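You operate a simulated robot arm through the tools that you are given. There is no shell and no other tool. Be economical: measure what you need, move in short steps, check, and stop when the job is done.

You run a simulated robot arm. Do the job below in one go: nothing can be reset, and whatever is moved stays where it is left.

JOB
Start the pump and test the motor forward at 20 Nm.
Fine: start it once; hold the load till the screen gives a result, then load to 0 and the lever to Stop; throttles and valves stay.

The check looks at the end state, three seconds after you hand in, the way a careful person would. Anything else that was tipped, shoved, dropped, spilled or broken makes it a failure.

ROBOT AND FRAMES
A 7-joint arm with a two-finger parallel gripper, fixed in place. Base frame: the origin is at the foot of the arm, x ahead of it, y to its left, z up. Units: mm, rad, N and s.
With the tool pointing down near the work surface it reaches from about 220 to 680 mm from the base axis. Its first joint turns from -1.152 to 1.152 rad. Payload 2.4 kg.
The tool frame sits at the grasp point between the pads (the TCP): z along the fingers, y along the line on which they close. The tips reach 30 mm beyond it. Largest opening 94 mm; finger width 28, thickness 10; the body of the gripper, 50 by 96 mm, starts 55 mm behind the TCP.
Orientation is that of the tool frame in the base frame, as a unit quaternion [w, x, y, z]. With the fingers straight down and closing along the base's y, the tool's x points along the base's -x, its y along +y and its z along -z.

CONTROLS
- The arm moves only by the tool apply_moves. Its argument "deltas" is a list of rows, each a list of 3 entries, a list of its own where there are three numbers: the turn, a rotation vector about the tool's x, y, z in units of 6 degrees (1.0 is 6 degrees), then the shift along the tool's x, y, z in units of 30 mm (1.0 is 30 mm), then the finger opening in mm, from 0 to 94. In form: [[[rx, ry, rz], [x, y, z], claw], ...]. A call has 1 to 8 rows; each row shifts and turns the commanded pose from where the row before left it, along the tool's axes as they then stand. A call with a number of a shift or a turn outside -1 to 1 is refused whole. Rows are played at 5 a second. More than 50 mm and 0.15 rad between two rows, or a gripper value outside its range, and nothing of the call is played. Where a pose cannot be reached the arm comes as near as it can. A force on the tool above 40 N (or 10 N above the force at the start of the call, whichever is more), or a blocked arm, ends the call early, and 0.2 s more pass. Each finger travels about 153 mm/s and halts on what it meets, pressing with about 43 N; the grip force reading is that of the motor and also rises with nothing between the fingers. The clock runs only during rows and for 0.2 s after the last one: add rows that do not move to give the fingers time. It gives the time, the measured TCP pose, the force on the tool (base axes), the opening and the grip force at its end, in the units of the frame above (readings bear some noise), with the torque about the TCP (base axes, N m) and any sound that the robot's microphone picked up.
- Cameras (640 x 400 px; columns grow to the right, rows downward): "scene" is fixed at [33.4, 484.2, 1424.3]; the picture's right is [-0.72, -0.69, 0.00], its down [-0.53, 0.55, -0.65] and it looks along [0.45, -0.47, -0.76] (base axes); focal length 290 px, centre (320, 200). "wrist" rides on the gripper at [76, 14, -103] in the tool frame; the picture's right is [-0.18, 0.98, 0.00], its down [-0.75, -0.14, -0.64] and it looks along [-0.63, -0.12, 0.77] (tool axes); focal length 243 px, centre (320, 200). There is no depth. A picture from a camera that has moved, and an enlarged one, comes with that camera's place and axes in the base frame and with its lens.
- capture(camera): a new picture of that camera. It takes no simulated time.
- close_up(camera, box): a new picture of the part [left, top, right, bottom] of that camera's present view, enlarged. It takes no simulated time.
- close_job(): hands the job in; it is judged then, once.

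Go step by step. Nothing tells you positions but the pictures and the camera data: compare them with the known pose of the tool, close in by small moves and look again before you grip or let go. The budget is 120 turns and 84 pictures, counting those below and the enlarged ones. Unless the task says otherwise, let go and move clear before handing in, and close with one line.

The tools are called as name(argument=value, ...) on one line, values as JSON. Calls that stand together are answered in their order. apply_moves: Moves the arm, as the interface text tells. Its arguments: {"type":"object","properties":{"deltas":{"type":"array"}},"required":["deltas"]} The other tools are called the same way: capture (camera) takes a picture; close_up (camera, box) takes an enlarged picture of a part of a camera's view; close_job () hands the job in.

At the start:

```text
time_s: 0.0
tool_pos: [335.8, 14.9, 1102.6]
tool_rot: [0.0, 0.0, 1.0, 0.0]
ft_force: [-0.4, -0.1, -0.3]
torque: [0.0, 0.0, -0.01]
finger_gap: 94.1
gripper_force: 0.1
```

scene: 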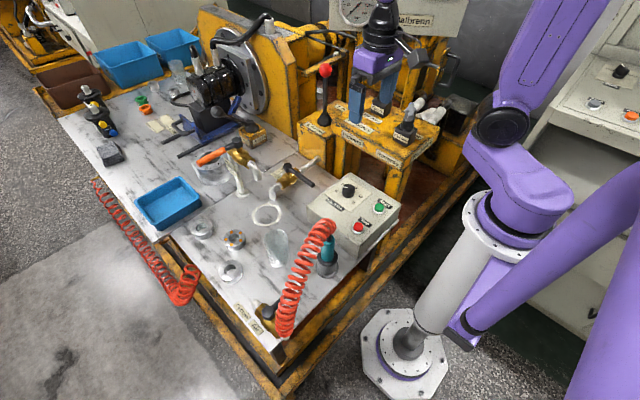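
wrist: 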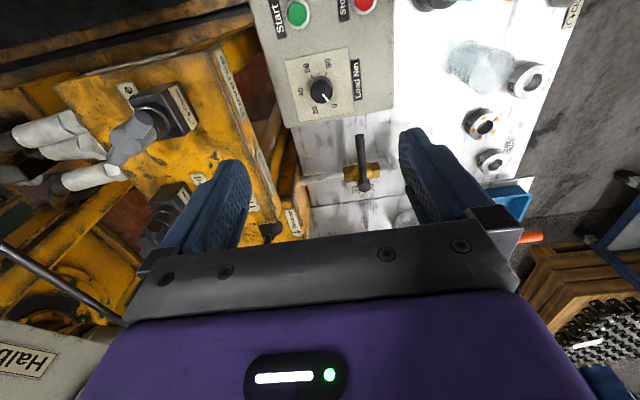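

I see a hydraulic test bench with a control box (Start, Stop, Load Nm knob), a red-ball lever and a gauge panel. I'll look closer at the labels first.

close_up(camera="scene", box=[290, 160, 420, 270])

close_up(camera="scene", box=[280, 0, 480, 160])

close_up(camera="wrist", box=[230, 0, 430, 130])

close_up(camera="wrist", box=[40, 60, 320, 260])

```text
3.64 times, centred on (355, 215) of scene
camera zoom: at [33.4, 484.2, 1424.3], right [-0.72, -0.69, 0.0], down [-0.53, 0.55, -0.65], along [0.45, -0.47, -0.76], focal length 1055 px, centre (193, 146)
```

zoom: 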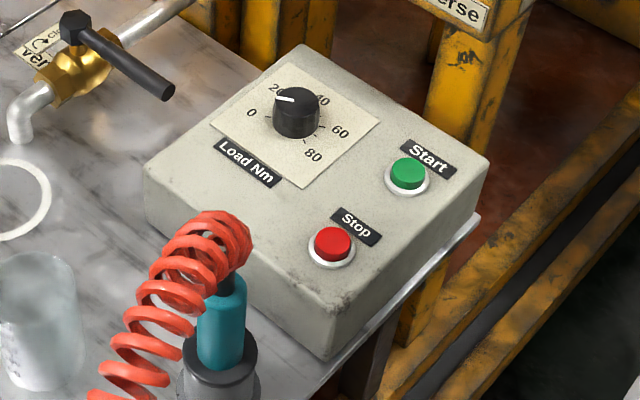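

```text
2.50 times, centred on (380, 80) of scene
camera zoom: at [33.4, 484.2, 1424.3], right [-0.72, -0.69, 0.0], down [-0.53, 0.55, -0.65], along [0.45, -0.47, -0.76], focal length 725 px, centre (170, 500)
```

zoom: 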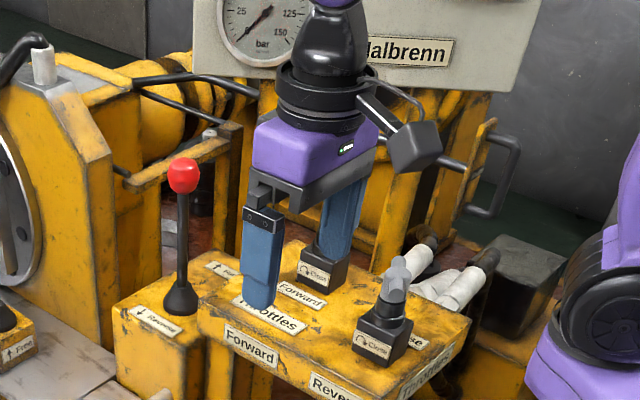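

```text
3.08 times, centred on (330, 65) of wrist
camera zoom: at [260.6, 27.9, 1205.0], right [0.18, 0.98, 0.0], down [0.75, -0.14, 0.64], along [0.63, -0.12, -0.77], focal length 746 px, centre (289, 615)
```

zoom: 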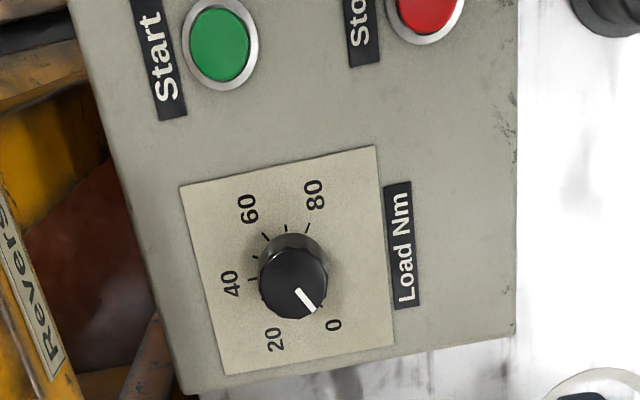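

```text
2.00 times, centred on (180, 160) of wrist
camera zoom: at [260.6, 27.9, 1205.0], right [0.18, 0.98, 0.0], down [0.75, -0.14, 0.64], along [0.63, -0.12, -0.77], focal length 485 px, centre (600, 280)
```

zoom: 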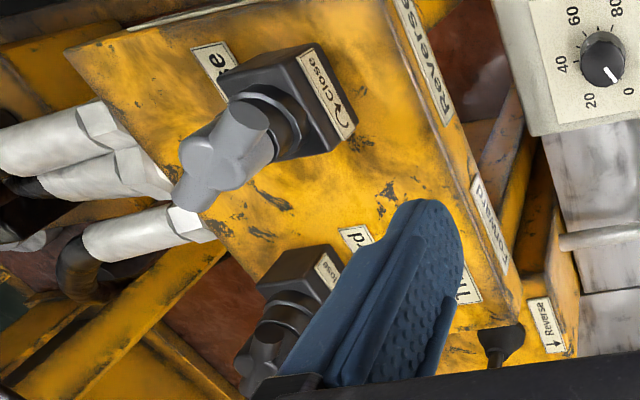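

The knob sits about (374, 7, 800). The gripper hides the lever labels and the panel, so I'll turn the tool about its axis to look toward -y.

apply_moves(deltas=[[[0, 0, 1], [0.5, 0.5, -0.3], 94], [[0, 0, 1], [0.5, 0.5, -0.3], 94], [[0, 0, 1], [0.5, 0.5, -0.3], 94], [[0, 0, 1], [0.5, 0.5, -0.3], 94], [[0, 0, 1], [0.5, 0.5, 0], 94], [[0, 0, 1], [0.5, 0.5, 0], 94], [[0, 0, 1], [0, 0, 0], 94], [[0, 0, 1], [0, 0, 0], 94]])

capture(camera="wrist")

capture(camera="scene")

```text
time_s: 1.8
tool_pos: [274.9, 123.2, 1137.4]
tool_rot: [0.0, 0.408, 0.913, 0.0]
ft_force: [-0.3, 0.3, 0.1]
torque: [0.01, -0.01, -0.04]
finger_gap: 94.1
gripper_force: 0.1
```

```text
77 pictures are left
camera wrist: at [234.5, 188.4, 1240.6], right [0.86, 0.52, 0.0], down [0.4, -0.66, 0.64], along [0.33, -0.55, -0.77], focal length 243 px, centre (320, 200)
```

wrist: 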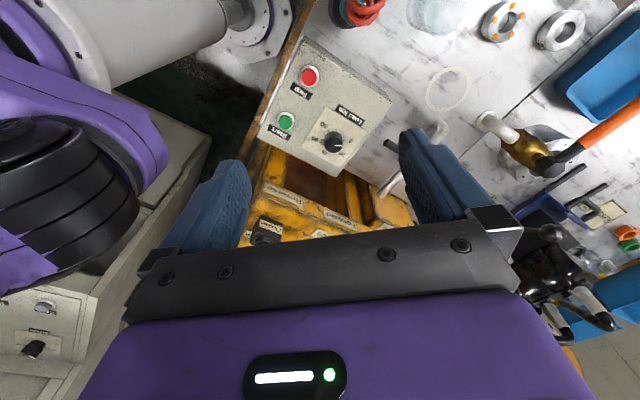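

```text
76 pictures are left
```

scene: 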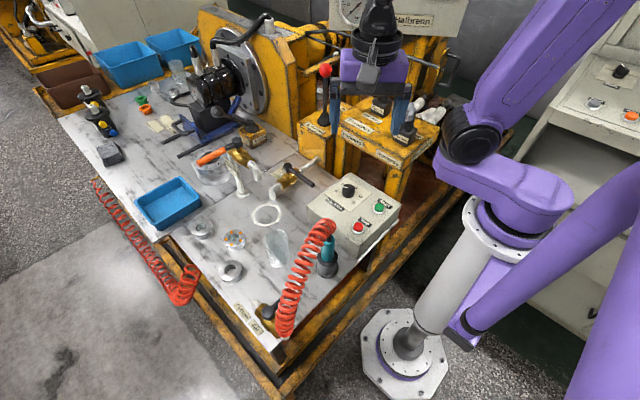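

The panel is hidden behind the gripper in this view, so I'll pitch the tool upward to look at it.

apply_moves(deltas=[[[0, -1, 0], [0, 0, 0], 94], [[0, -1, 0], [0, 0, 0], 94], [[0, -1, 0], [0, 0, 0], 94], [[0, -1, 0], [0, 0, 0], 94], [[0, -1, 0], [0, 0, 0], 94], [[0, -1, 0], [0, 0, 0], 94], [[0, -1, 0], [0, 0, 0], 94], [[0, -1, 0], [0, 0, 0], 94]])

capture(camera="wrist")

capture(camera="scene")

```text
time_s: 3.6
tool_pos: [275.0, 120.5, 1137.9]
tool_rot: [0.373, 0.372, 0.834, -0.166]
ft_force: [0.5, 0.5, 0.1]
torque: [-0.01, 0.01, -0.01]
finger_gap: 93.9
gripper_force: 0.0
```

```text
75 pictures are left
camera wrist: at [200.0, 225.4, 1150.8], right [0.81, 0.57, 0.14], down [-0.09, -0.11, 0.99], along [0.58, -0.82, -0.04], focal length 243 px, centre (320, 200)
```

wrist: 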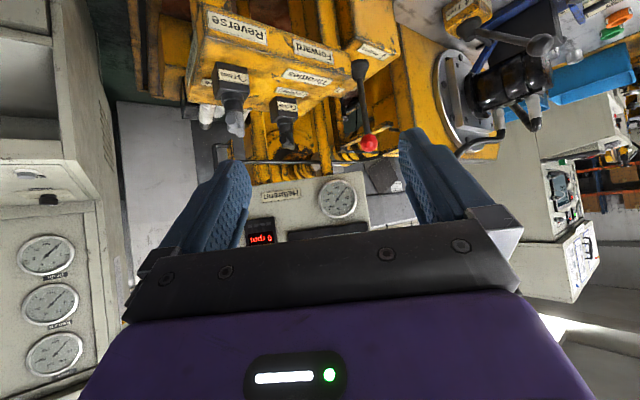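

```text
74 pictures are left
```

scene: 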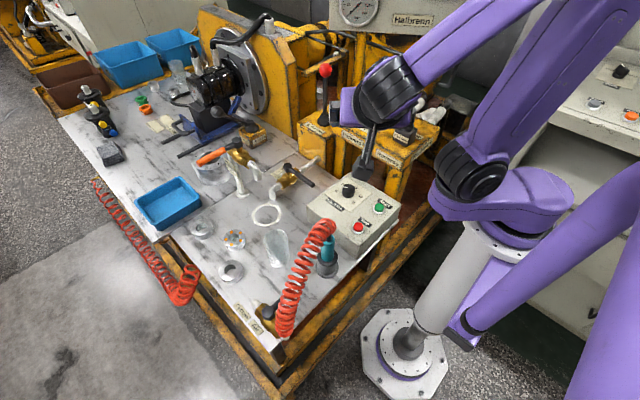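

Now I can see the panel with a gauge, a red digital display and a dark screen. I'll enlarge these.

close_up(camera="wrist", box=[240, 120, 420, 245])

close_up(camera="wrist", box=[180, 0, 400, 140])

close_up(camera="scene", box=[280, 50, 440, 160])

close_up(camera="scene", box=[160, 90, 340, 210])

```text
3.20 times, centred on (330, 182) of wrist
camera zoom: at [200.0, 225.4, 1150.8], right [0.81, 0.57, 0.14], down [-0.09, -0.11, 0.99], along [0.58, -0.82, -0.04], focal length 776 px, centre (288, 256)
```

zoom: 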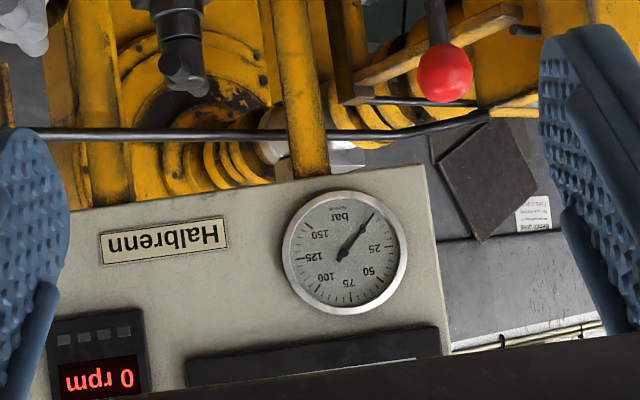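

```text
2.86 times, centred on (290, 70) of wrist
camera zoom: at [200.0, 225.4, 1150.8], right [0.81, 0.57, 0.14], down [-0.09, -0.11, 0.99], along [0.58, -0.82, -0.04], focal length 693 px, centre (406, 571)
```

zoom: 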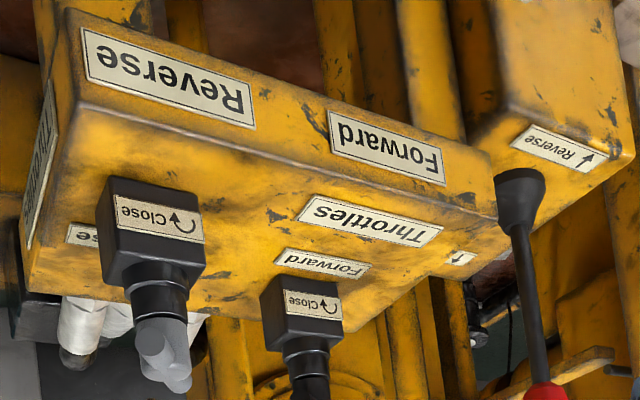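

```text
3.64 times, centred on (360, 105) of scene
camera zoom: at [33.4, 484.2, 1424.3], right [-0.72, -0.69, 0.0], down [-0.53, 0.55, -0.65], along [0.45, -0.47, -0.76], focal length 1055 px, centre (174, 546)
```

zoom: 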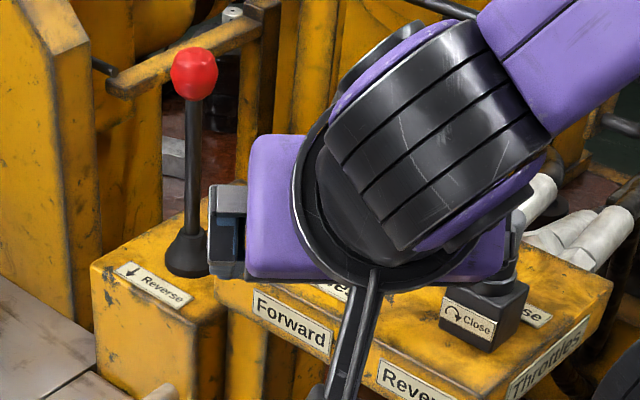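

```text
3.33 times, centred on (250, 150) of scene
camera zoom: at [33.4, 484.2, 1424.3], right [-0.72, -0.69, 0.0], down [-0.53, 0.55, -0.65], along [0.45, -0.47, -0.76], focal length 967 px, centre (553, 367)
```

zoom: 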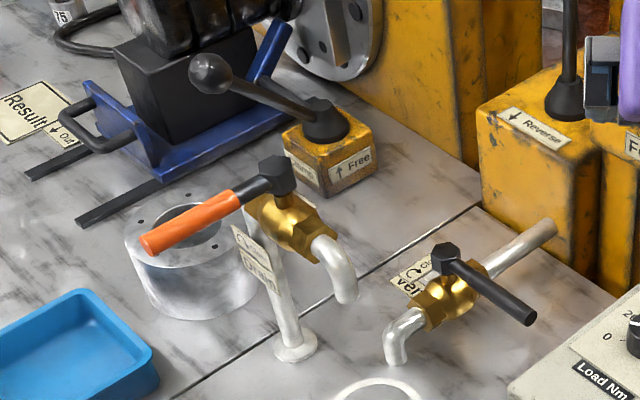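

I'll check the motor fixture, the clamp lever and the labels around it before touching anything.

close_up(camera="scene", box=[130, 50, 230, 150])

close_up(camera="scene", box=[190, 40, 290, 150])

close_up(camera="wrist", box=[390, 0, 560, 150])

```text
4.00 times, centred on (180, 100) of scene
camera zoom: at [33.4, 484.2, 1424.3], right [-0.72, -0.69, 0.0], down [-0.53, 0.55, -0.65], along [0.45, -0.47, -0.76], focal length 1160 px, centre (880, 600)
```

zoom: 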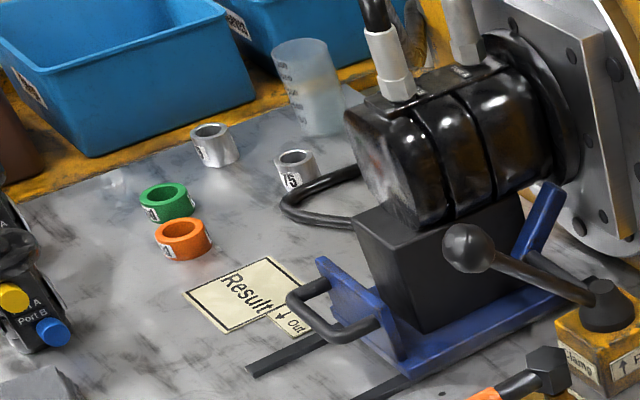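

```text
3.64 times, centred on (240, 95) of scene
camera zoom: at [33.4, 484.2, 1424.3], right [-0.72, -0.69, 0.0], down [-0.53, 0.55, -0.65], along [0.45, -0.47, -0.76], focal length 1055 px, centre (611, 582)
```

zoom: 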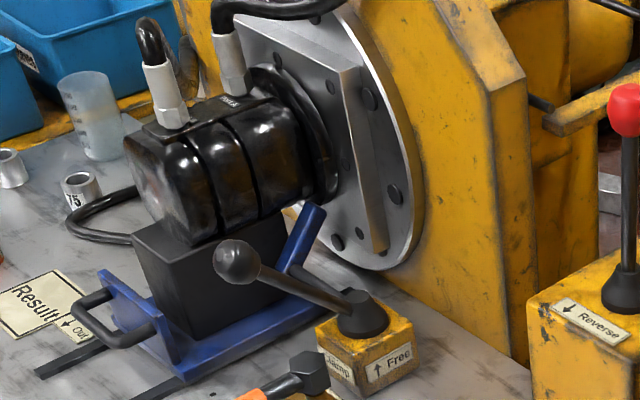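

```text
2.67 times, centred on (475, 75) of wrist
camera zoom: at [200.0, 225.4, 1150.8], right [0.81, 0.57, 0.14], down [-0.09, -0.11, 0.99], along [0.58, -0.82, -0.04], focal length 647 px, centre (-93, 533)
```

zoom: 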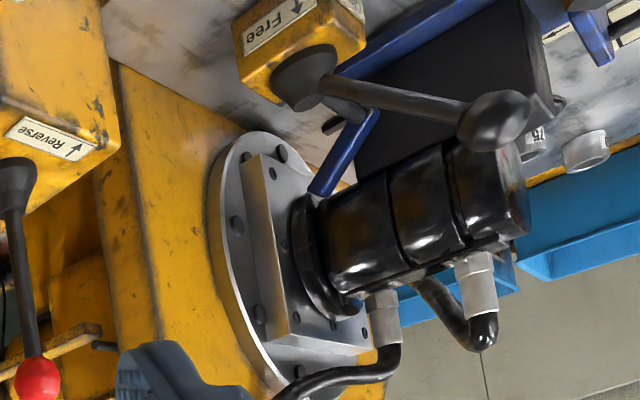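

The motor sits connected with the clamp lever thrown to the Clamp side, and the display reads 0 rpm. Next I'll return the tool to vertical.

apply_moves(deltas=[[[0, 1, 0], [0, 0, 0], 94], [[0, 1, 0], [0, 0, 0], 94], [[0, 1, 0], [0, 0, 0], 94], [[0, 1, 0], [0, 0, 0], 94], [[0, 1, 0], [0, 0, 0], 94], [[0, 1, 0], [0, 0, 0], 94], [[0, 1, 0], [0, 0, 0], 94], [[0, 1, 0], [0, 0, 0], 94]])

apply_moves(deltas=[[[0, 0, -1], [0, 0, 0], 94], [[0, 0, -1], [0, 0, 0], 94], [[0, 0, -1], [0, 0, 0], 94], [[0, 0, -1], [0, 0, 0], 94], [[0, 0, -1], [0, 0, 0], 94], [[0, 0, -1], [0, 0, 0], 94], [[0, 0, -1], [0, 0, 0], 94], [[0, 0, -1], [0, 0, 0], 94]])

apply_moves(deltas=[[[0, 0, 0], [0, -0.7, 1], 94], [[0, 0, 0], [0, -0.7, 1], 94], [[0, 0, 0], [0, -0.7, 1], 94], [[0, 0, 0], [0, -0.7, 1], 94], [[0, 0, 0], [0, -0.7, 1], 94], [[0, 0, 0], [0, -0.7, 1], 94], [[0, 0, 0], [0, 0, 1], 94]])

capture(camera="wrist")

```text
time_s: 5.4
tool_pos: [273.9, 121.4, 1139.6]
tool_rot: [-0.001, 0.407, 0.913, 0.002]
ft_force: [0.3, -0.9, -0.4]
torque: [-0.04, -0.02, 0.02]
finger_gap: 94.0
gripper_force: 0.0
```

```text
time_s: 7.2
tool_pos: [273.9, 122.8, 1138.7]
tool_rot: [0.0, -0.001, 1.0, 0.0]
ft_force: [-0.1, 0.4, 0.3]
torque: [0.02, 0.0, -0.01]
finger_gap: 93.8
gripper_force: 0.1
```

```text
time_s: 8.8
tool_pos: [272.6, -3.8, 930.2]
tool_rot: [0.0, -0.001, 1.0, -0.001]
ft_force: [-0.4, 0.1, 0.2]
torque: [-0.04, -0.03, -0.03]
finger_gap: 93.7
gripper_force: 0.0
```

```text
66 pictures are left
camera wrist: at [197.4, 11.3, 1033.7], right [0.18, 0.98, 0.0], down [0.75, -0.14, 0.64], along [0.63, -0.12, -0.77], focal length 243 px, centre (320, 200)
```

wrist: 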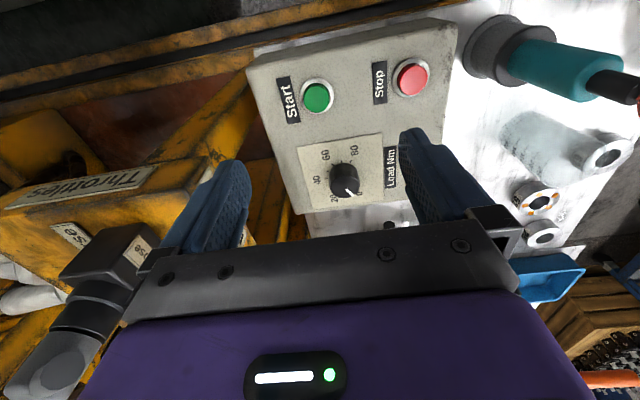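

Triangulation puts Start at about (273, -7, 783). I'll close the fingers and come down above it.

apply_moves(deltas=[[[0, 0, 0], [0, -0.1, 0], 0], [[0, 0, 0], [0, 0, 1], 0], [[0, 0, 0], [0, 0, 1], 0], [[0, 0, 0], [0, 0, 0.6], 0], [[0, 0, 0], [0, 0, 0], 0]])

capture(camera="wrist")

close_up(camera="scene", box=[290, 140, 420, 250])

```text
time_s: 10.0
tool_pos: [275.0, -6.5, 850.8]
tool_rot: [0.0, 0.0, 1.0, 0.0]
ft_force: [-0.2, 0.0, -0.6]
torque: [-0.05, 0.02, -0.03]
finger_gap: 0.0
gripper_force: 33.1
```

```text
65 pictures are left
camera wrist: at [199.2, 6.7, 953.9], right [0.18, 0.98, 0.0], down [0.75, -0.14, 0.64], along [0.63, -0.12, -0.77], focal length 243 px, centre (320, 200)
```

wrist: 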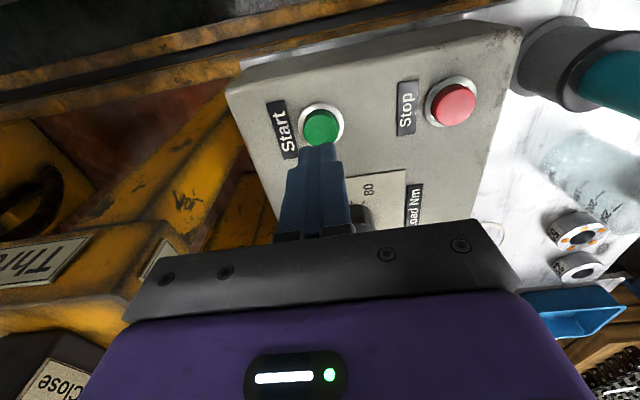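

```text
3.64 times, centred on (355, 195) of scene
camera zoom: at [33.4, 484.2, 1424.3], right [-0.72, -0.69, 0.0], down [-0.53, 0.55, -0.65], along [0.45, -0.47, -0.76], focal length 1055 px, centre (193, 218)
```

zoom: 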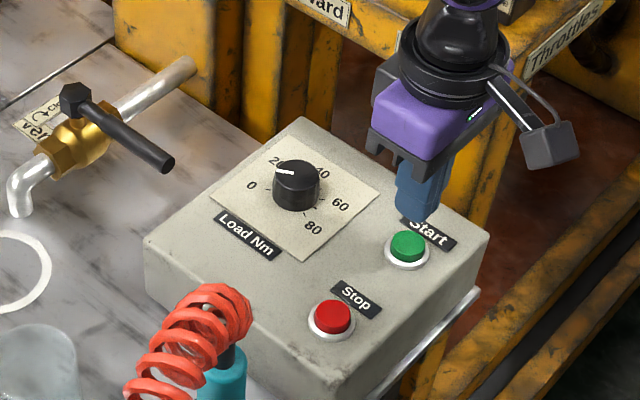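

The tip is lined up with Start within a few mm. I'll descend to just above it, then press gently.

apply_moves(deltas=[[[0, 0, 0], [0.12, 0, 0.5], 0], [[0, 0, 0], [0, 0, 0.4], 0], [[0, 0, 0], [0, 0, 0], 0]])

close_up(camera="scene", box=[340, 170, 420, 230])

```text
time_s: 10.8
tool_pos: [271.0, -7.0, 823.4]
tool_rot: [0.0, 0.0, 1.0, 0.0]
ft_force: [-0.1, -0.4, -0.2]
torque: [-0.01, -0.02, 0.02]
finger_gap: 0.0
gripper_force: 33.0
```

```text
6.67 times, centred on (380, 200) of scene
camera zoom: at [33.4, 484.2, 1424.3], right [-0.72, -0.69, 0.0], down [-0.53, 0.55, -0.65], along [0.45, -0.47, -0.76], focal length 1934 px, centre (-80, 200)
```

zoom: 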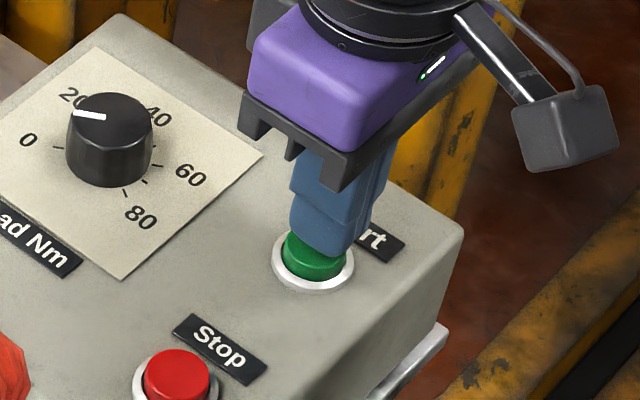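

The tip hangs about a cm over the button. I'll press down in small steps.

apply_moves(deltas=[[[0, 0, 0], [0, 0, 0.1], 0], [[0, 0, 0], [0, 0, 0.1], 0], [[0, 0, 0], [0, 0, 0.1], 0]])

```text
time_s: 11.6
tool_pos: [270.6, -6.1, 814.0]
tool_rot: [0.0, 0.0, 1.0, 0.0]
ft_force: [0.9, -1.4, 3.4]
torque: [-0.03, -0.05, -0.03]
finger_gap: 0.0
gripper_force: 32.4
heard: click
```

A click was heard. I'll lift off and check the pressure gauge for signs that the pump runs.

apply_moves(deltas=[[[0, 0, 0], [0, 0, -0.5], 0], [[0, 0, 0], [0, 0, -1], 0], [[0, 0, 0], [0, 0, -1], 0], [[0, 0, 0], [0, 0, -1], 0]])

close_up(camera="scene", box=[300, 0, 460, 100])

close_up(camera="scene", box=[330, 170, 410, 230])

```text
time_s: 12.6
tool_pos: [270.4, -8.1, 921.1]
tool_rot: [0.0, 0.0, 1.0, 0.0]
ft_force: [-0.8, 0.2, 0.0]
torque: [0.0, -0.01, -0.02]
finger_gap: 0.0
gripper_force: 33.1
```

```text
4.00 times, centred on (380, 50) of scene
camera zoom: at [33.4, 484.2, 1424.3], right [-0.72, -0.69, 0.0], down [-0.53, 0.55, -0.65], along [0.45, -0.47, -0.76], focal length 1160 px, centre (80, 800)
```

zoom: 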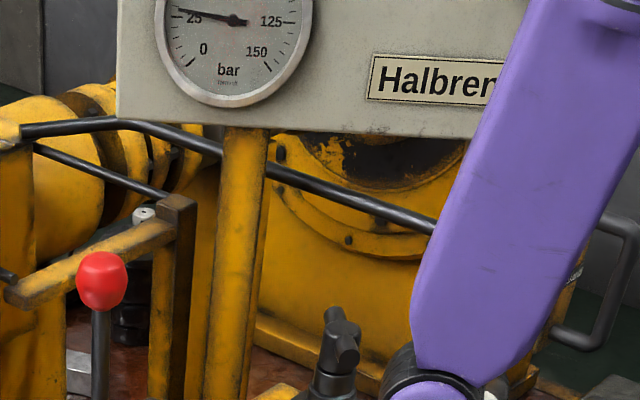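

```text
6.67 times, centred on (370, 200) of scene
camera zoom: at [33.4, 484.2, 1424.3], right [-0.72, -0.69, 0.0], down [-0.53, 0.55, -0.65], along [0.45, -0.47, -0.76], focal length 1934 px, centre (-13, 200)
```

zoom: 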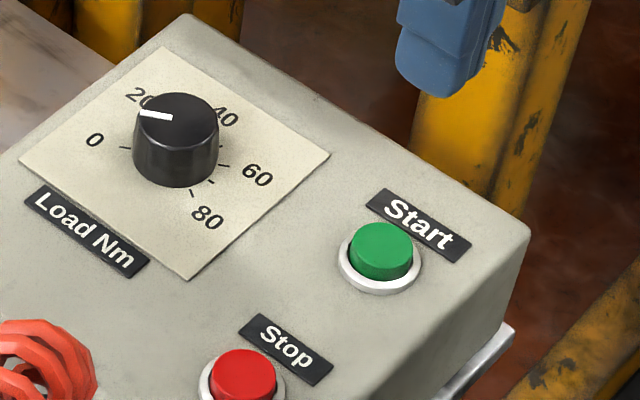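

The gauge went up to about 28 bar, so the pump runs. The lever ball is at roughly (605, -135, 1020), and I'll move above and short of it to refine.

apply_moves(deltas=[[[0, 0, 0], [0, 0, -1], 94], [[0, 0, 0], [0, 0, -1], 94], [[0, 0, 0], [-1, -0.3, -1], 94], [[0, 0, 0], [-1, -0.3, -1], 94], [[0, 0, 0], [-1, -0.3, -1], 94], [[0, 0, 0], [-1, -0.3, -1], 94], [[0, 0, 0], [-1, -0.3, -1], 94], [[0, 0, 0], [-1, -0.3, 0], 94]])

apply_moves(deltas=[[[0, 0, 0], [-1, -0.4, 0], 94], [[0, 0, 0], [-1, -0.4, 0], 94], [[0, 0, 0], [-0.5, -0.4, 0], 94], [[0, 0, 0], [0, 0, 0], 94]])

capture(camera="wrist")

capture(camera="scene")

```text
time_s: 14.4
tool_pos: [448.0, -61.7, 1130.1]
tool_rot: [0.0, 0.0, 1.0, 0.0]
ft_force: [-0.5, 0.4, 0.9]
torque: [-0.01, -0.01, 0.02]
finger_gap: 94.1
gripper_force: 0.1
```

```text
time_s: 15.4
tool_pos: [524.8, -97.8, 1130.7]
tool_rot: [0.0, 0.0, 1.0, 0.001]
ft_force: [-0.2, -0.4, 0.6]
torque: [0.03, 0.0, 0.03]
finger_gap: 94.1
gripper_force: 0.1
```

```text
60 pictures are left
camera wrist: at [449.1, -83.3, 1233.5], right [0.18, 0.98, 0.0], down [0.75, -0.14, 0.64], along [0.63, -0.12, -0.77], focal length 243 px, centre (320, 200)
```

wrist: 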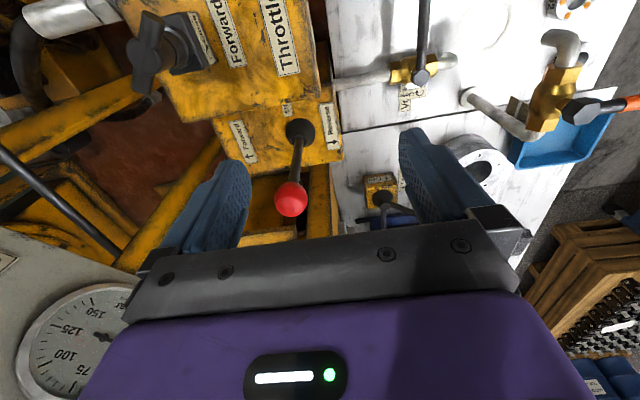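

```text
59 pictures are left
```

scene: 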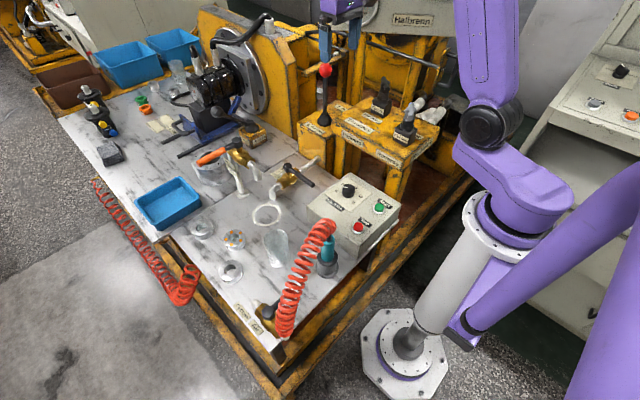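

close_up(camera="wrist", box=[200, 80, 360, 230])

close_up(camera="scene", box=[290, 30, 390, 150])

```text
2.67 times, centred on (280, 155) of wrist
camera zoom: at [449.1, -83.3, 1233.5], right [0.18, 0.98, 0.0], down [0.75, -0.14, 0.64], along [0.63, -0.12, -0.77], focal length 647 px, centre (427, 320)
```

zoom: 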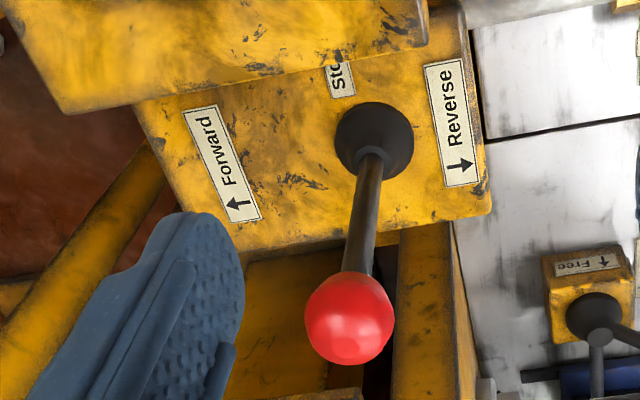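

```text
3.33 times, centred on (340, 90) of scene
camera zoom: at [33.4, 484.2, 1424.3], right [-0.72, -0.69, 0.0], down [-0.53, 0.55, -0.65], along [0.45, -0.47, -0.76], focal length 967 px, centre (253, 567)
```

zoom: 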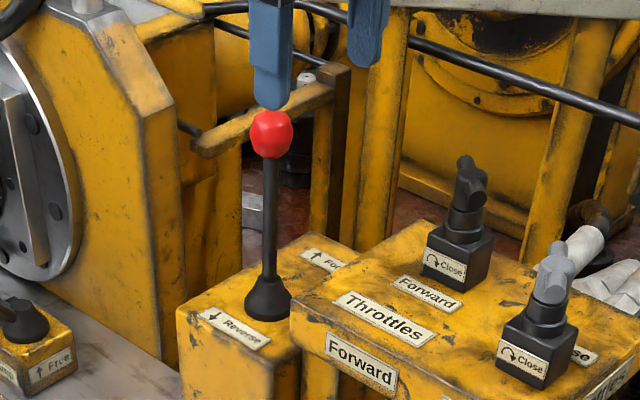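

The ball centre is at (618, -149, 1018), with Forward toward -y, Stop in the middle and Reverse toward +y. I'll line up above it with open fingers.

apply_moves(deltas=[[[0, 0, 0], [-1, -0.5, 0], 94], [[0, 0, 0], [-1, -0.5, 0], 94], [[0, 0, 0], [-1, -0.5, 0.3], 94], [[0, 0, 0], [-0.1, -0.2, 0.3], 94], [[0, 0, 0], [0, 0, 0], 94]])

capture(camera="wrist")

close_up(camera="scene", box=[270, 0, 390, 100])

```text
time_s: 16.6
tool_pos: [619.1, -148.0, 1110.6]
tool_rot: [0.0, 0.0, 1.0, 0.0]
ft_force: [-0.1, -0.5, 0.0]
torque: [0.01, 0.0, 0.03]
finger_gap: 93.7
gripper_force: 0.1
```

```text
56 pictures are left
camera wrist: at [542.5, -134.0, 1213.6], right [0.18, 0.98, 0.0], down [0.75, -0.14, 0.64], along [0.63, -0.12, -0.77], focal length 243 px, centre (320, 200)
```

wrist: 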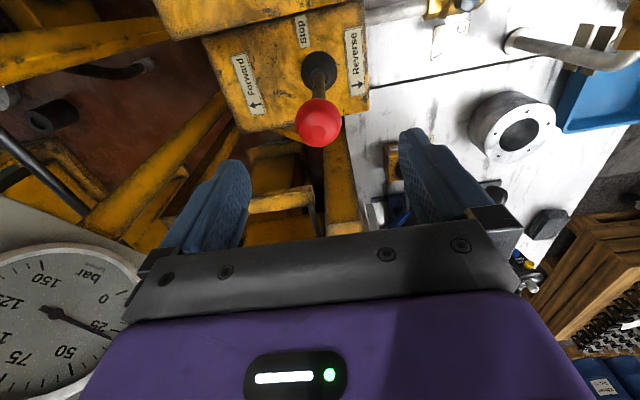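

```text
4.00 times, centred on (330, 50) of scene
camera zoom: at [33.4, 484.2, 1424.3], right [-0.72, -0.69, 0.0], down [-0.53, 0.55, -0.65], along [0.45, -0.47, -0.76], focal length 1160 px, centre (280, 800)
```

zoom: 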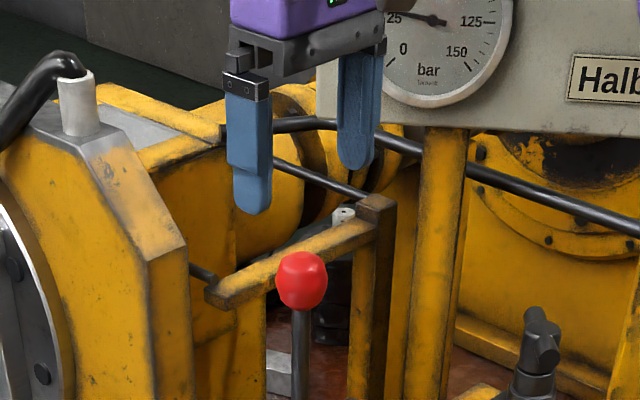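

Ball confirmed within 2 mm. I'll descend around it and close the fingers loosely to a cage.

apply_moves(deltas=[[[0, 0, 0], [0, 0, 1], 94], [[0, 0, 0], [0, 0, 1], 94], [[0, 0, 0], [0, -0.03, 0.9], 94], [[0, 0, 0], [0, 0, 0], 50], [[0, 0, 0], [0, 0, 0], 50]])

close_up(camera="scene", box=[270, 20, 390, 120])

capture(camera="wrist")

```text
time_s: 17.8
tool_pos: [618.2, -147.1, 1022.2]
tool_rot: [-0.001, 0.0, 1.0, 0.0]
ft_force: [-0.2, -0.3, 0.6]
torque: [0.01, 0.03, 0.01]
finger_gap: 50.1
gripper_force: 0.0
```

```text
4.00 times, centred on (330, 70) of scene
camera zoom: at [33.4, 484.2, 1424.3], right [-0.72, -0.69, 0.0], down [-0.53, 0.55, -0.65], along [0.45, -0.47, -0.76], focal length 1160 px, centre (280, 720)
```

zoom: 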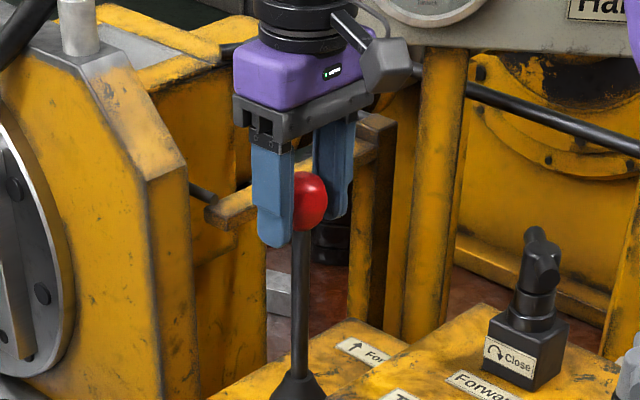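

```text
53 pictures are left
camera wrist: at [543.1, -133.9, 1125.0], right [0.18, 0.98, 0.0], down [0.75, -0.14, 0.64], along [0.63, -0.12, -0.77], focal length 243 px, centre (320, 200)
```

wrist: 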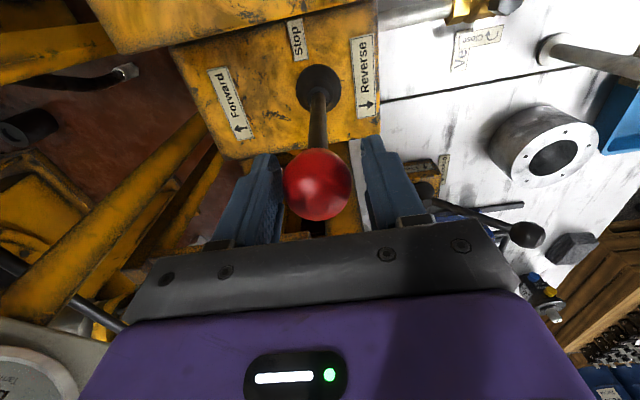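

The ball is caged. Now I'll push toward -y (Forward) in small steps and watch force and sound.

apply_moves(deltas=[[[0, 0, 0], [0, -0.4, 0], 50], [[0, 0, 0], [0, -0.4, 0.02], 50], [[0, 0, 0], [0, -0.3, 0.04], 50]])

close_up(camera="wrist", box=[160, 0, 420, 240])

```text
time_s: 18.6
tool_pos: [619.1, -181.5, 1022.6]
tool_rot: [-0.001, 0.0, 1.0, -0.001]
ft_force: [0.2, 1.6, -0.5]
torque: [0.02, -0.07, -0.02]
finger_gap: 51.4
gripper_force: 1.4
```

```text
1.67 times, centred on (290, 120) of wrist
camera zoom: at [542.5, -167.7, 1124.5], right [0.18, 0.98, 0.0], down [0.75, -0.14, 0.64], along [0.63, -0.12, -0.77], focal length 404 px, centre (370, 333)
```

zoom: 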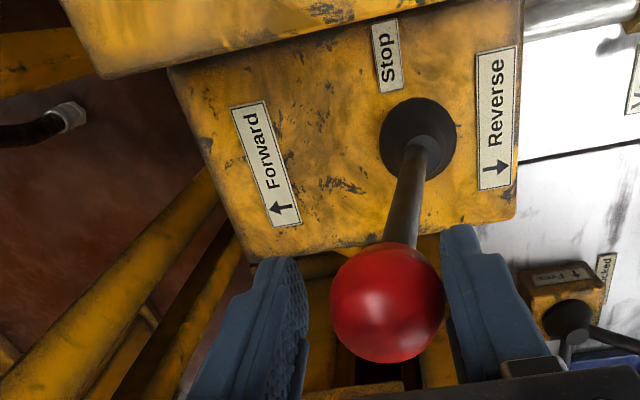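

The lever follows easily. I'll continue toward Forward.

apply_moves(deltas=[[[0, 0, 0], [0, -0.3, 0.05], 50], [[0, 0, 0], [0, -0.3, 0.08], 50], [[0, 0, 0], [0, 0, 0], 50]])

close_up(camera="wrist", box=[160, 0, 420, 240])

```text
time_s: 19.4
tool_pos: [617.0, -201.5, 1017.6]
tool_rot: [-0.001, 0.001, 1.0, 0.0]
ft_force: [-0.3, -0.1, 0.1]
torque: [0.02, 0.0, -0.02]
finger_gap: 49.8
gripper_force: 0.0
```

```text
1.67 times, centred on (290, 120) of wrist
camera zoom: at [541.6, -188.4, 1120.8], right [0.19, 0.98, 0.0], down [0.75, -0.14, 0.64], along [0.63, -0.12, -0.77], focal length 404 px, centre (370, 333)
```

zoom: 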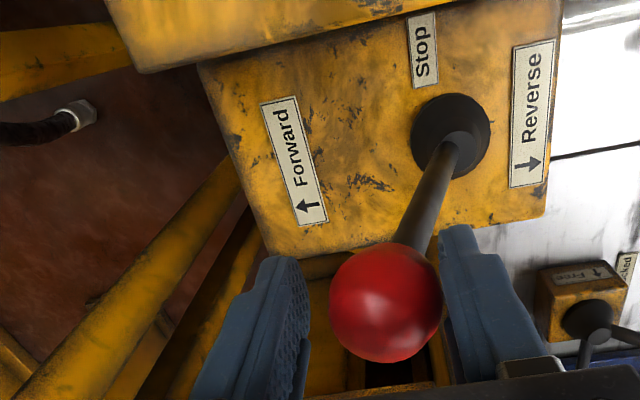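

The lever is ~48 mm over, with no force now. I'll push a little more to find the end or detent.

apply_moves(deltas=[[[0, 0, 0], [0, -0.2, 0.05], 50], [[0, 0, 0], [0, -0.2, 0.06], 50], [[0, 0, 0], [0, 0, 0], 50]])

close_up(camera="wrist", box=[160, 0, 420, 240])

close_up(camera="scene", box=[180, 0, 440, 160])

```text
time_s: 20.2
tool_pos: [618.2, -213.7, 1015.6]
tool_rot: [0.0, 0.001, 1.0, 0.0]
ft_force: [-1.0, 0.1, -0.1]
torque: [0.01, -0.02, 0.0]
finger_gap: 50.0
gripper_force: 0.0
```

```text
1.67 times, centred on (290, 120) of wrist
camera zoom: at [542.2, -198.8, 1118.2], right [0.19, 0.98, 0.0], down [0.75, -0.14, 0.64], along [0.63, -0.12, -0.77], focal length 404 px, centre (370, 333)
```

zoom: 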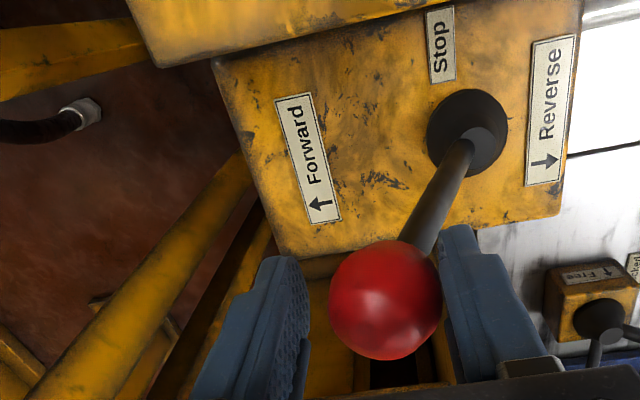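

```text
2.46 times, centred on (310, 80) of scene
camera zoom: at [33.4, 484.2, 1424.3], right [-0.72, -0.69, 0.0], down [-0.53, 0.55, -0.65], along [0.45, -0.47, -0.76], focal length 714 px, centre (345, 495)
```

zoom: 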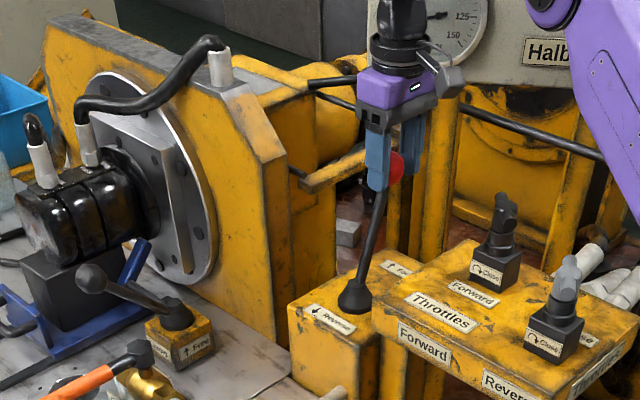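

No end stop yet and the lever just follows. I'll go further.

apply_moves(deltas=[[[0, 0, 0], [0, -0.2, 0.08], 50], [[0, 0, 0], [0, -0.2, 0.1], 50], [[0, 0, 0], [0, 0, 0], 50]])

close_up(camera="wrist", box=[160, 0, 420, 240])

```text
time_s: 21.0
tool_pos: [617.7, -225.2, 1009.7]
tool_rot: [0.0, -0.001, 1.0, 0.0]
ft_force: [-0.1, 0.5, 0.8]
torque: [0.0, -0.04, 0.0]
finger_gap: 49.8
gripper_force: 0.1
```

```text
1.67 times, centred on (290, 120) of wrist
camera zoom: at [542.7, -209.7, 1112.2], right [0.18, 0.98, 0.0], down [0.75, -0.14, 0.64], along [0.63, -0.12, -0.77], focal length 404 px, centre (370, 333)
```

zoom: 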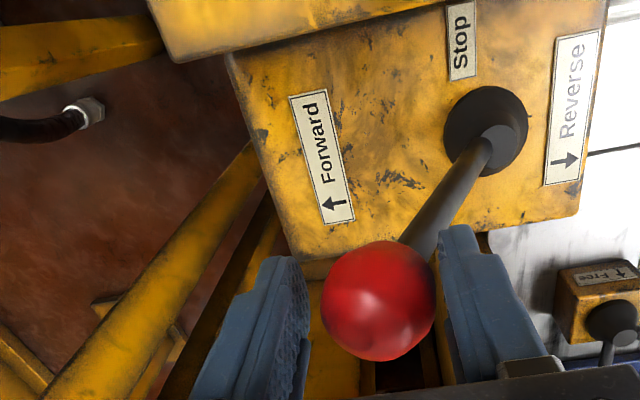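

The ball seems to have jumped ahead of the pad, likely a detent. I'll nudge a bit more to feel for the end stop.

apply_moves(deltas=[[[0, 0, 0], [0, -0.2, 0.06], 50], [[0, 0, 0], [0, -0.1, 0.03], 50], [[0, 0, 0], [0, 0, 0], 50]])

close_up(camera="wrist", box=[160, 0, 420, 240])

close_up(camera="scene", box=[260, 0, 420, 130])

```text
time_s: 21.8
tool_pos: [620.1, -230.4, 1008.0]
tool_rot: [0.0, -0.001, 1.0, 0.001]
ft_force: [-0.9, 8.9, 0.4]
torque: [0.17, 0.14, 0.06]
finger_gap: 55.8
gripper_force: 5.0
```

```text
1.67 times, centred on (290, 120) of wrist
camera zoom: at [543.5, -216.9, 1110.8], right [0.18, 0.98, 0.0], down [0.75, -0.14, 0.64], along [0.63, -0.12, -0.77], focal length 404 px, centre (370, 333)
```

zoom: 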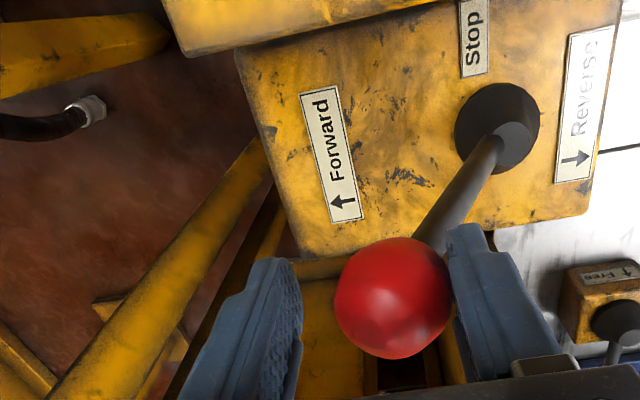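

```text
3.08 times, centred on (340, 65) of scene
camera zoom: at [33.3, 484.5, 1424.2], right [-0.72, -0.69, 0.0], down [-0.53, 0.55, -0.65], along [0.45, -0.47, -0.76], focal length 893 px, centre (258, 615)
```

zoom: 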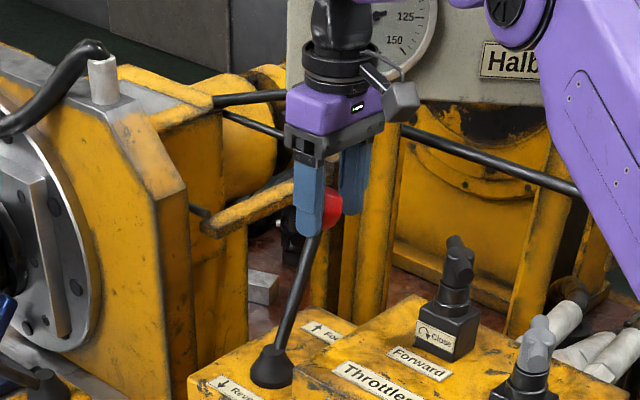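

The end stop is reached at Forward (8.9 N). I'll open, lift clear and look for signs that the motor runs.

apply_moves(deltas=[[[0, 0, 0], [0, 0.2, 0], 60], [[0, 0, 0], [0, 0, 0], 90], [[0, 0, 0], [0, 0, -1], 90], [[0, 0, 0], [0, 0, -1], 90], [[0, 0, 0], [0, 0, -1], 90], [[0, 0, 0], [1, 0, -1], 90]])

capture(camera="wrist")

capture(camera="scene")

```text
time_s: 23.2
tool_pos: [581.5, -228.9, 1127.5]
tool_rot: [0.0, 0.001, 1.0, 0.001]
ft_force: [-0.1, 0.2, 0.5]
torque: [-0.01, 0.0, 0.0]
finger_gap: 90.0
gripper_force: 0.0
```

```text
45 pictures are left
camera wrist: at [507.2, -213.8, 1230.8], right [0.18, 0.98, 0.0], down [0.75, -0.14, 0.64], along [0.63, -0.12, -0.77], focal length 243 px, centre (320, 200)
```

wrist: 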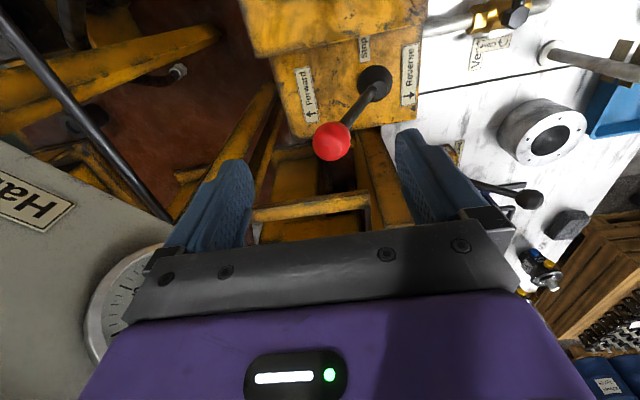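

```text
44 pictures are left
```

scene: 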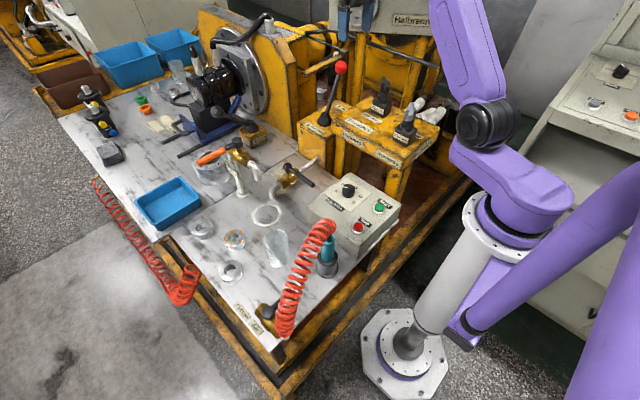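

The lever stays in Forward. Next I'll move over to the load knob at (374, 7) and view the dial from close above.

apply_moves(deltas=[[[0, 0, 0], [1, 1, 0], 90], [[0, 0, 0], [1, 1, 0], 90], [[0, 0, 0], [1, 1, 0], 90], [[0, 0, 0], [1, 1, 0], 90], [[0, 0, 0], [1, 1, 0], 90], [[0, 0, 0], [1, 1, 0], 90], [[0, 0, 0], [1, 1, 0.5], 90], [[0, 0, 0], [0, 0.8, 1], 90]])

apply_moves(deltas=[[[0, 0, 0], [0, 0, 1], 90], [[0, 0, 0], [0, 0, 1], 90], [[0, 0, 0], [0, 0, 1], 90], [[0, 0, 0], [0, 0, 1], 90], [[0, 0, 0], [0, 0, 1], 90], [[0, 0, 0], [0, 0, 1], 90], [[0, 0, 0], [0, 0, 0], 90]])

capture(camera="wrist")

```text
time_s: 25.0
tool_pos: [378.8, 9.5, 1082.1]
tool_rot: [0.0, 0.0, 1.0, 0.001]
ft_force: [-0.9, -0.4, 0.5]
torque: [0.03, -0.02, -0.06]
finger_gap: 90.2
gripper_force: 0.0
```

```text
time_s: 26.6
tool_pos: [377.7, 5.0, 901.4]
tool_rot: [0.0, 0.0, 1.0, 0.001]
ft_force: [0.1, -0.8, 0.3]
torque: [-0.01, 0.01, -0.03]
finger_gap: 90.2
gripper_force: 0.1
```

```text
43 pictures are left
camera wrist: at [301.7, 20.6, 1004.5], right [0.18, 0.98, 0.0], down [0.75, -0.14, 0.64], along [0.63, -0.12, -0.77], focal length 243 px, centre (320, 200)
```

wrist: 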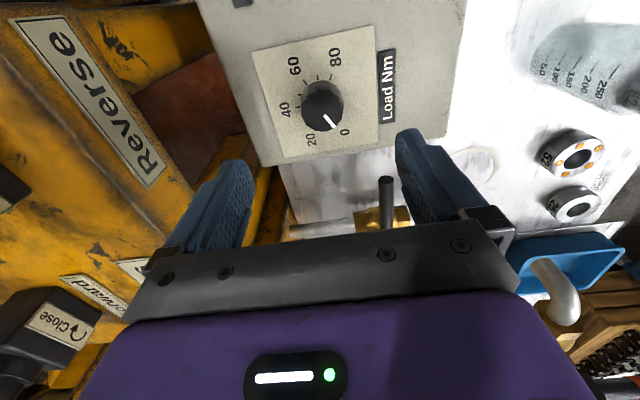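

close_up(camera="wrist", box=[250, 30, 390, 170])

close_up(camera="scene", box=[310, 160, 400, 220])

```text
2.86 times, centred on (320, 100) of wrist
camera zoom: at [301.7, 20.6, 1004.5], right [0.18, 0.98, 0.0], down [0.75, -0.14, 0.64], along [0.63, -0.12, -0.77], focal length 693 px, centre (320, 486)
```

zoom: 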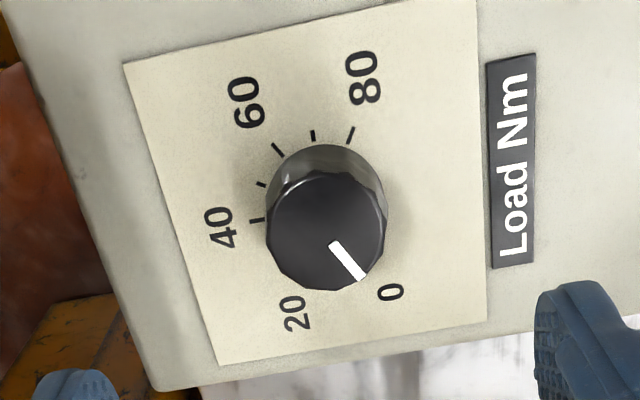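

```text
6.67 times, centred on (355, 190) of scene
camera zoom: at [33.4, 484.2, 1424.3], right [-0.72, -0.69, 0.0], down [-0.53, 0.55, -0.65], along [0.45, -0.47, -0.76], focal length 1934 px, centre (87, 267)
```

zoom: 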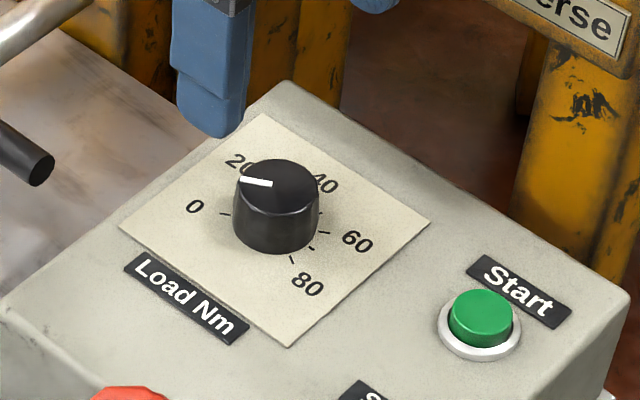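

The dial has 30° per 10 Nm with the pointer now at 0, so 20 Nm is a 60° turn clockwise from above (+tool z). The knob axis is about (374, 8.6) with its top at z 800. I'll close in above it.

apply_moves(deltas=[[[0, 0, 0], [0.12, 0.12, 1], 80], [[0, 0, 0], [0, 0, 0.9], 64], [[0, 0, 0], [0, 0, 0], 64], [[0, 0, 0], [0, 0, 0], 64]])

capture(camera="wrist")

close_up(camera="scene", box=[310, 140, 400, 220])

```text
time_s: 27.6
tool_pos: [374.0, 8.6, 845.5]
tool_rot: [0.0, 0.001, 1.0, -0.001]
ft_force: [-0.2, -0.2, -0.5]
torque: [0.01, 0.0, 0.02]
finger_gap: 63.9
gripper_force: 0.1
```

```text
40 pictures are left
camera wrist: at [298.1, 23.6, 948.1], right [0.18, 0.98, 0.0], down [0.75, -0.14, 0.64], along [0.63, -0.12, -0.77], focal length 243 px, centre (320, 200)
```

wrist: 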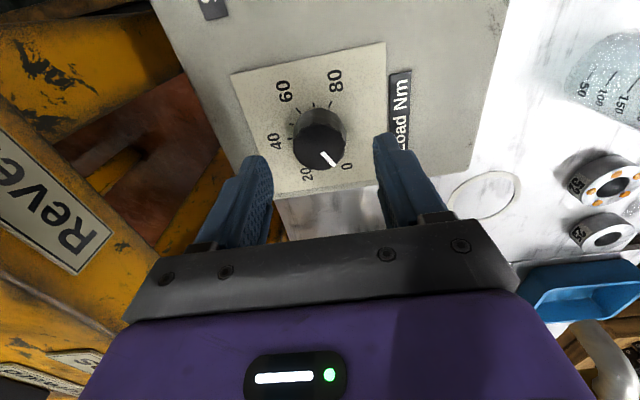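

```text
5.00 times, centred on (355, 180) of scene
camera zoom: at [33.4, 484.2, 1424.3], right [-0.72, -0.69, 0.0], down [-0.53, 0.55, -0.65], along [0.45, -0.47, -0.76], focal length 1450 px, centre (145, 300)
```

zoom: 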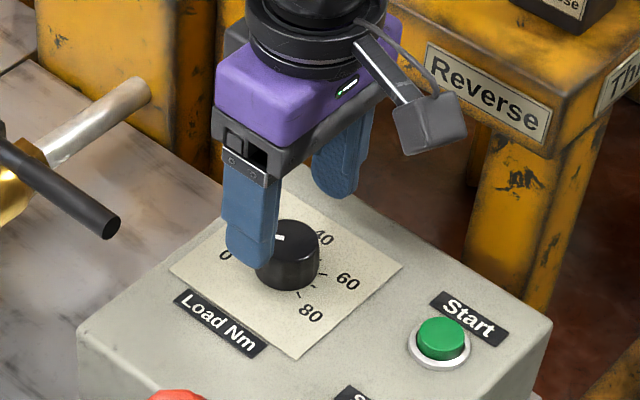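

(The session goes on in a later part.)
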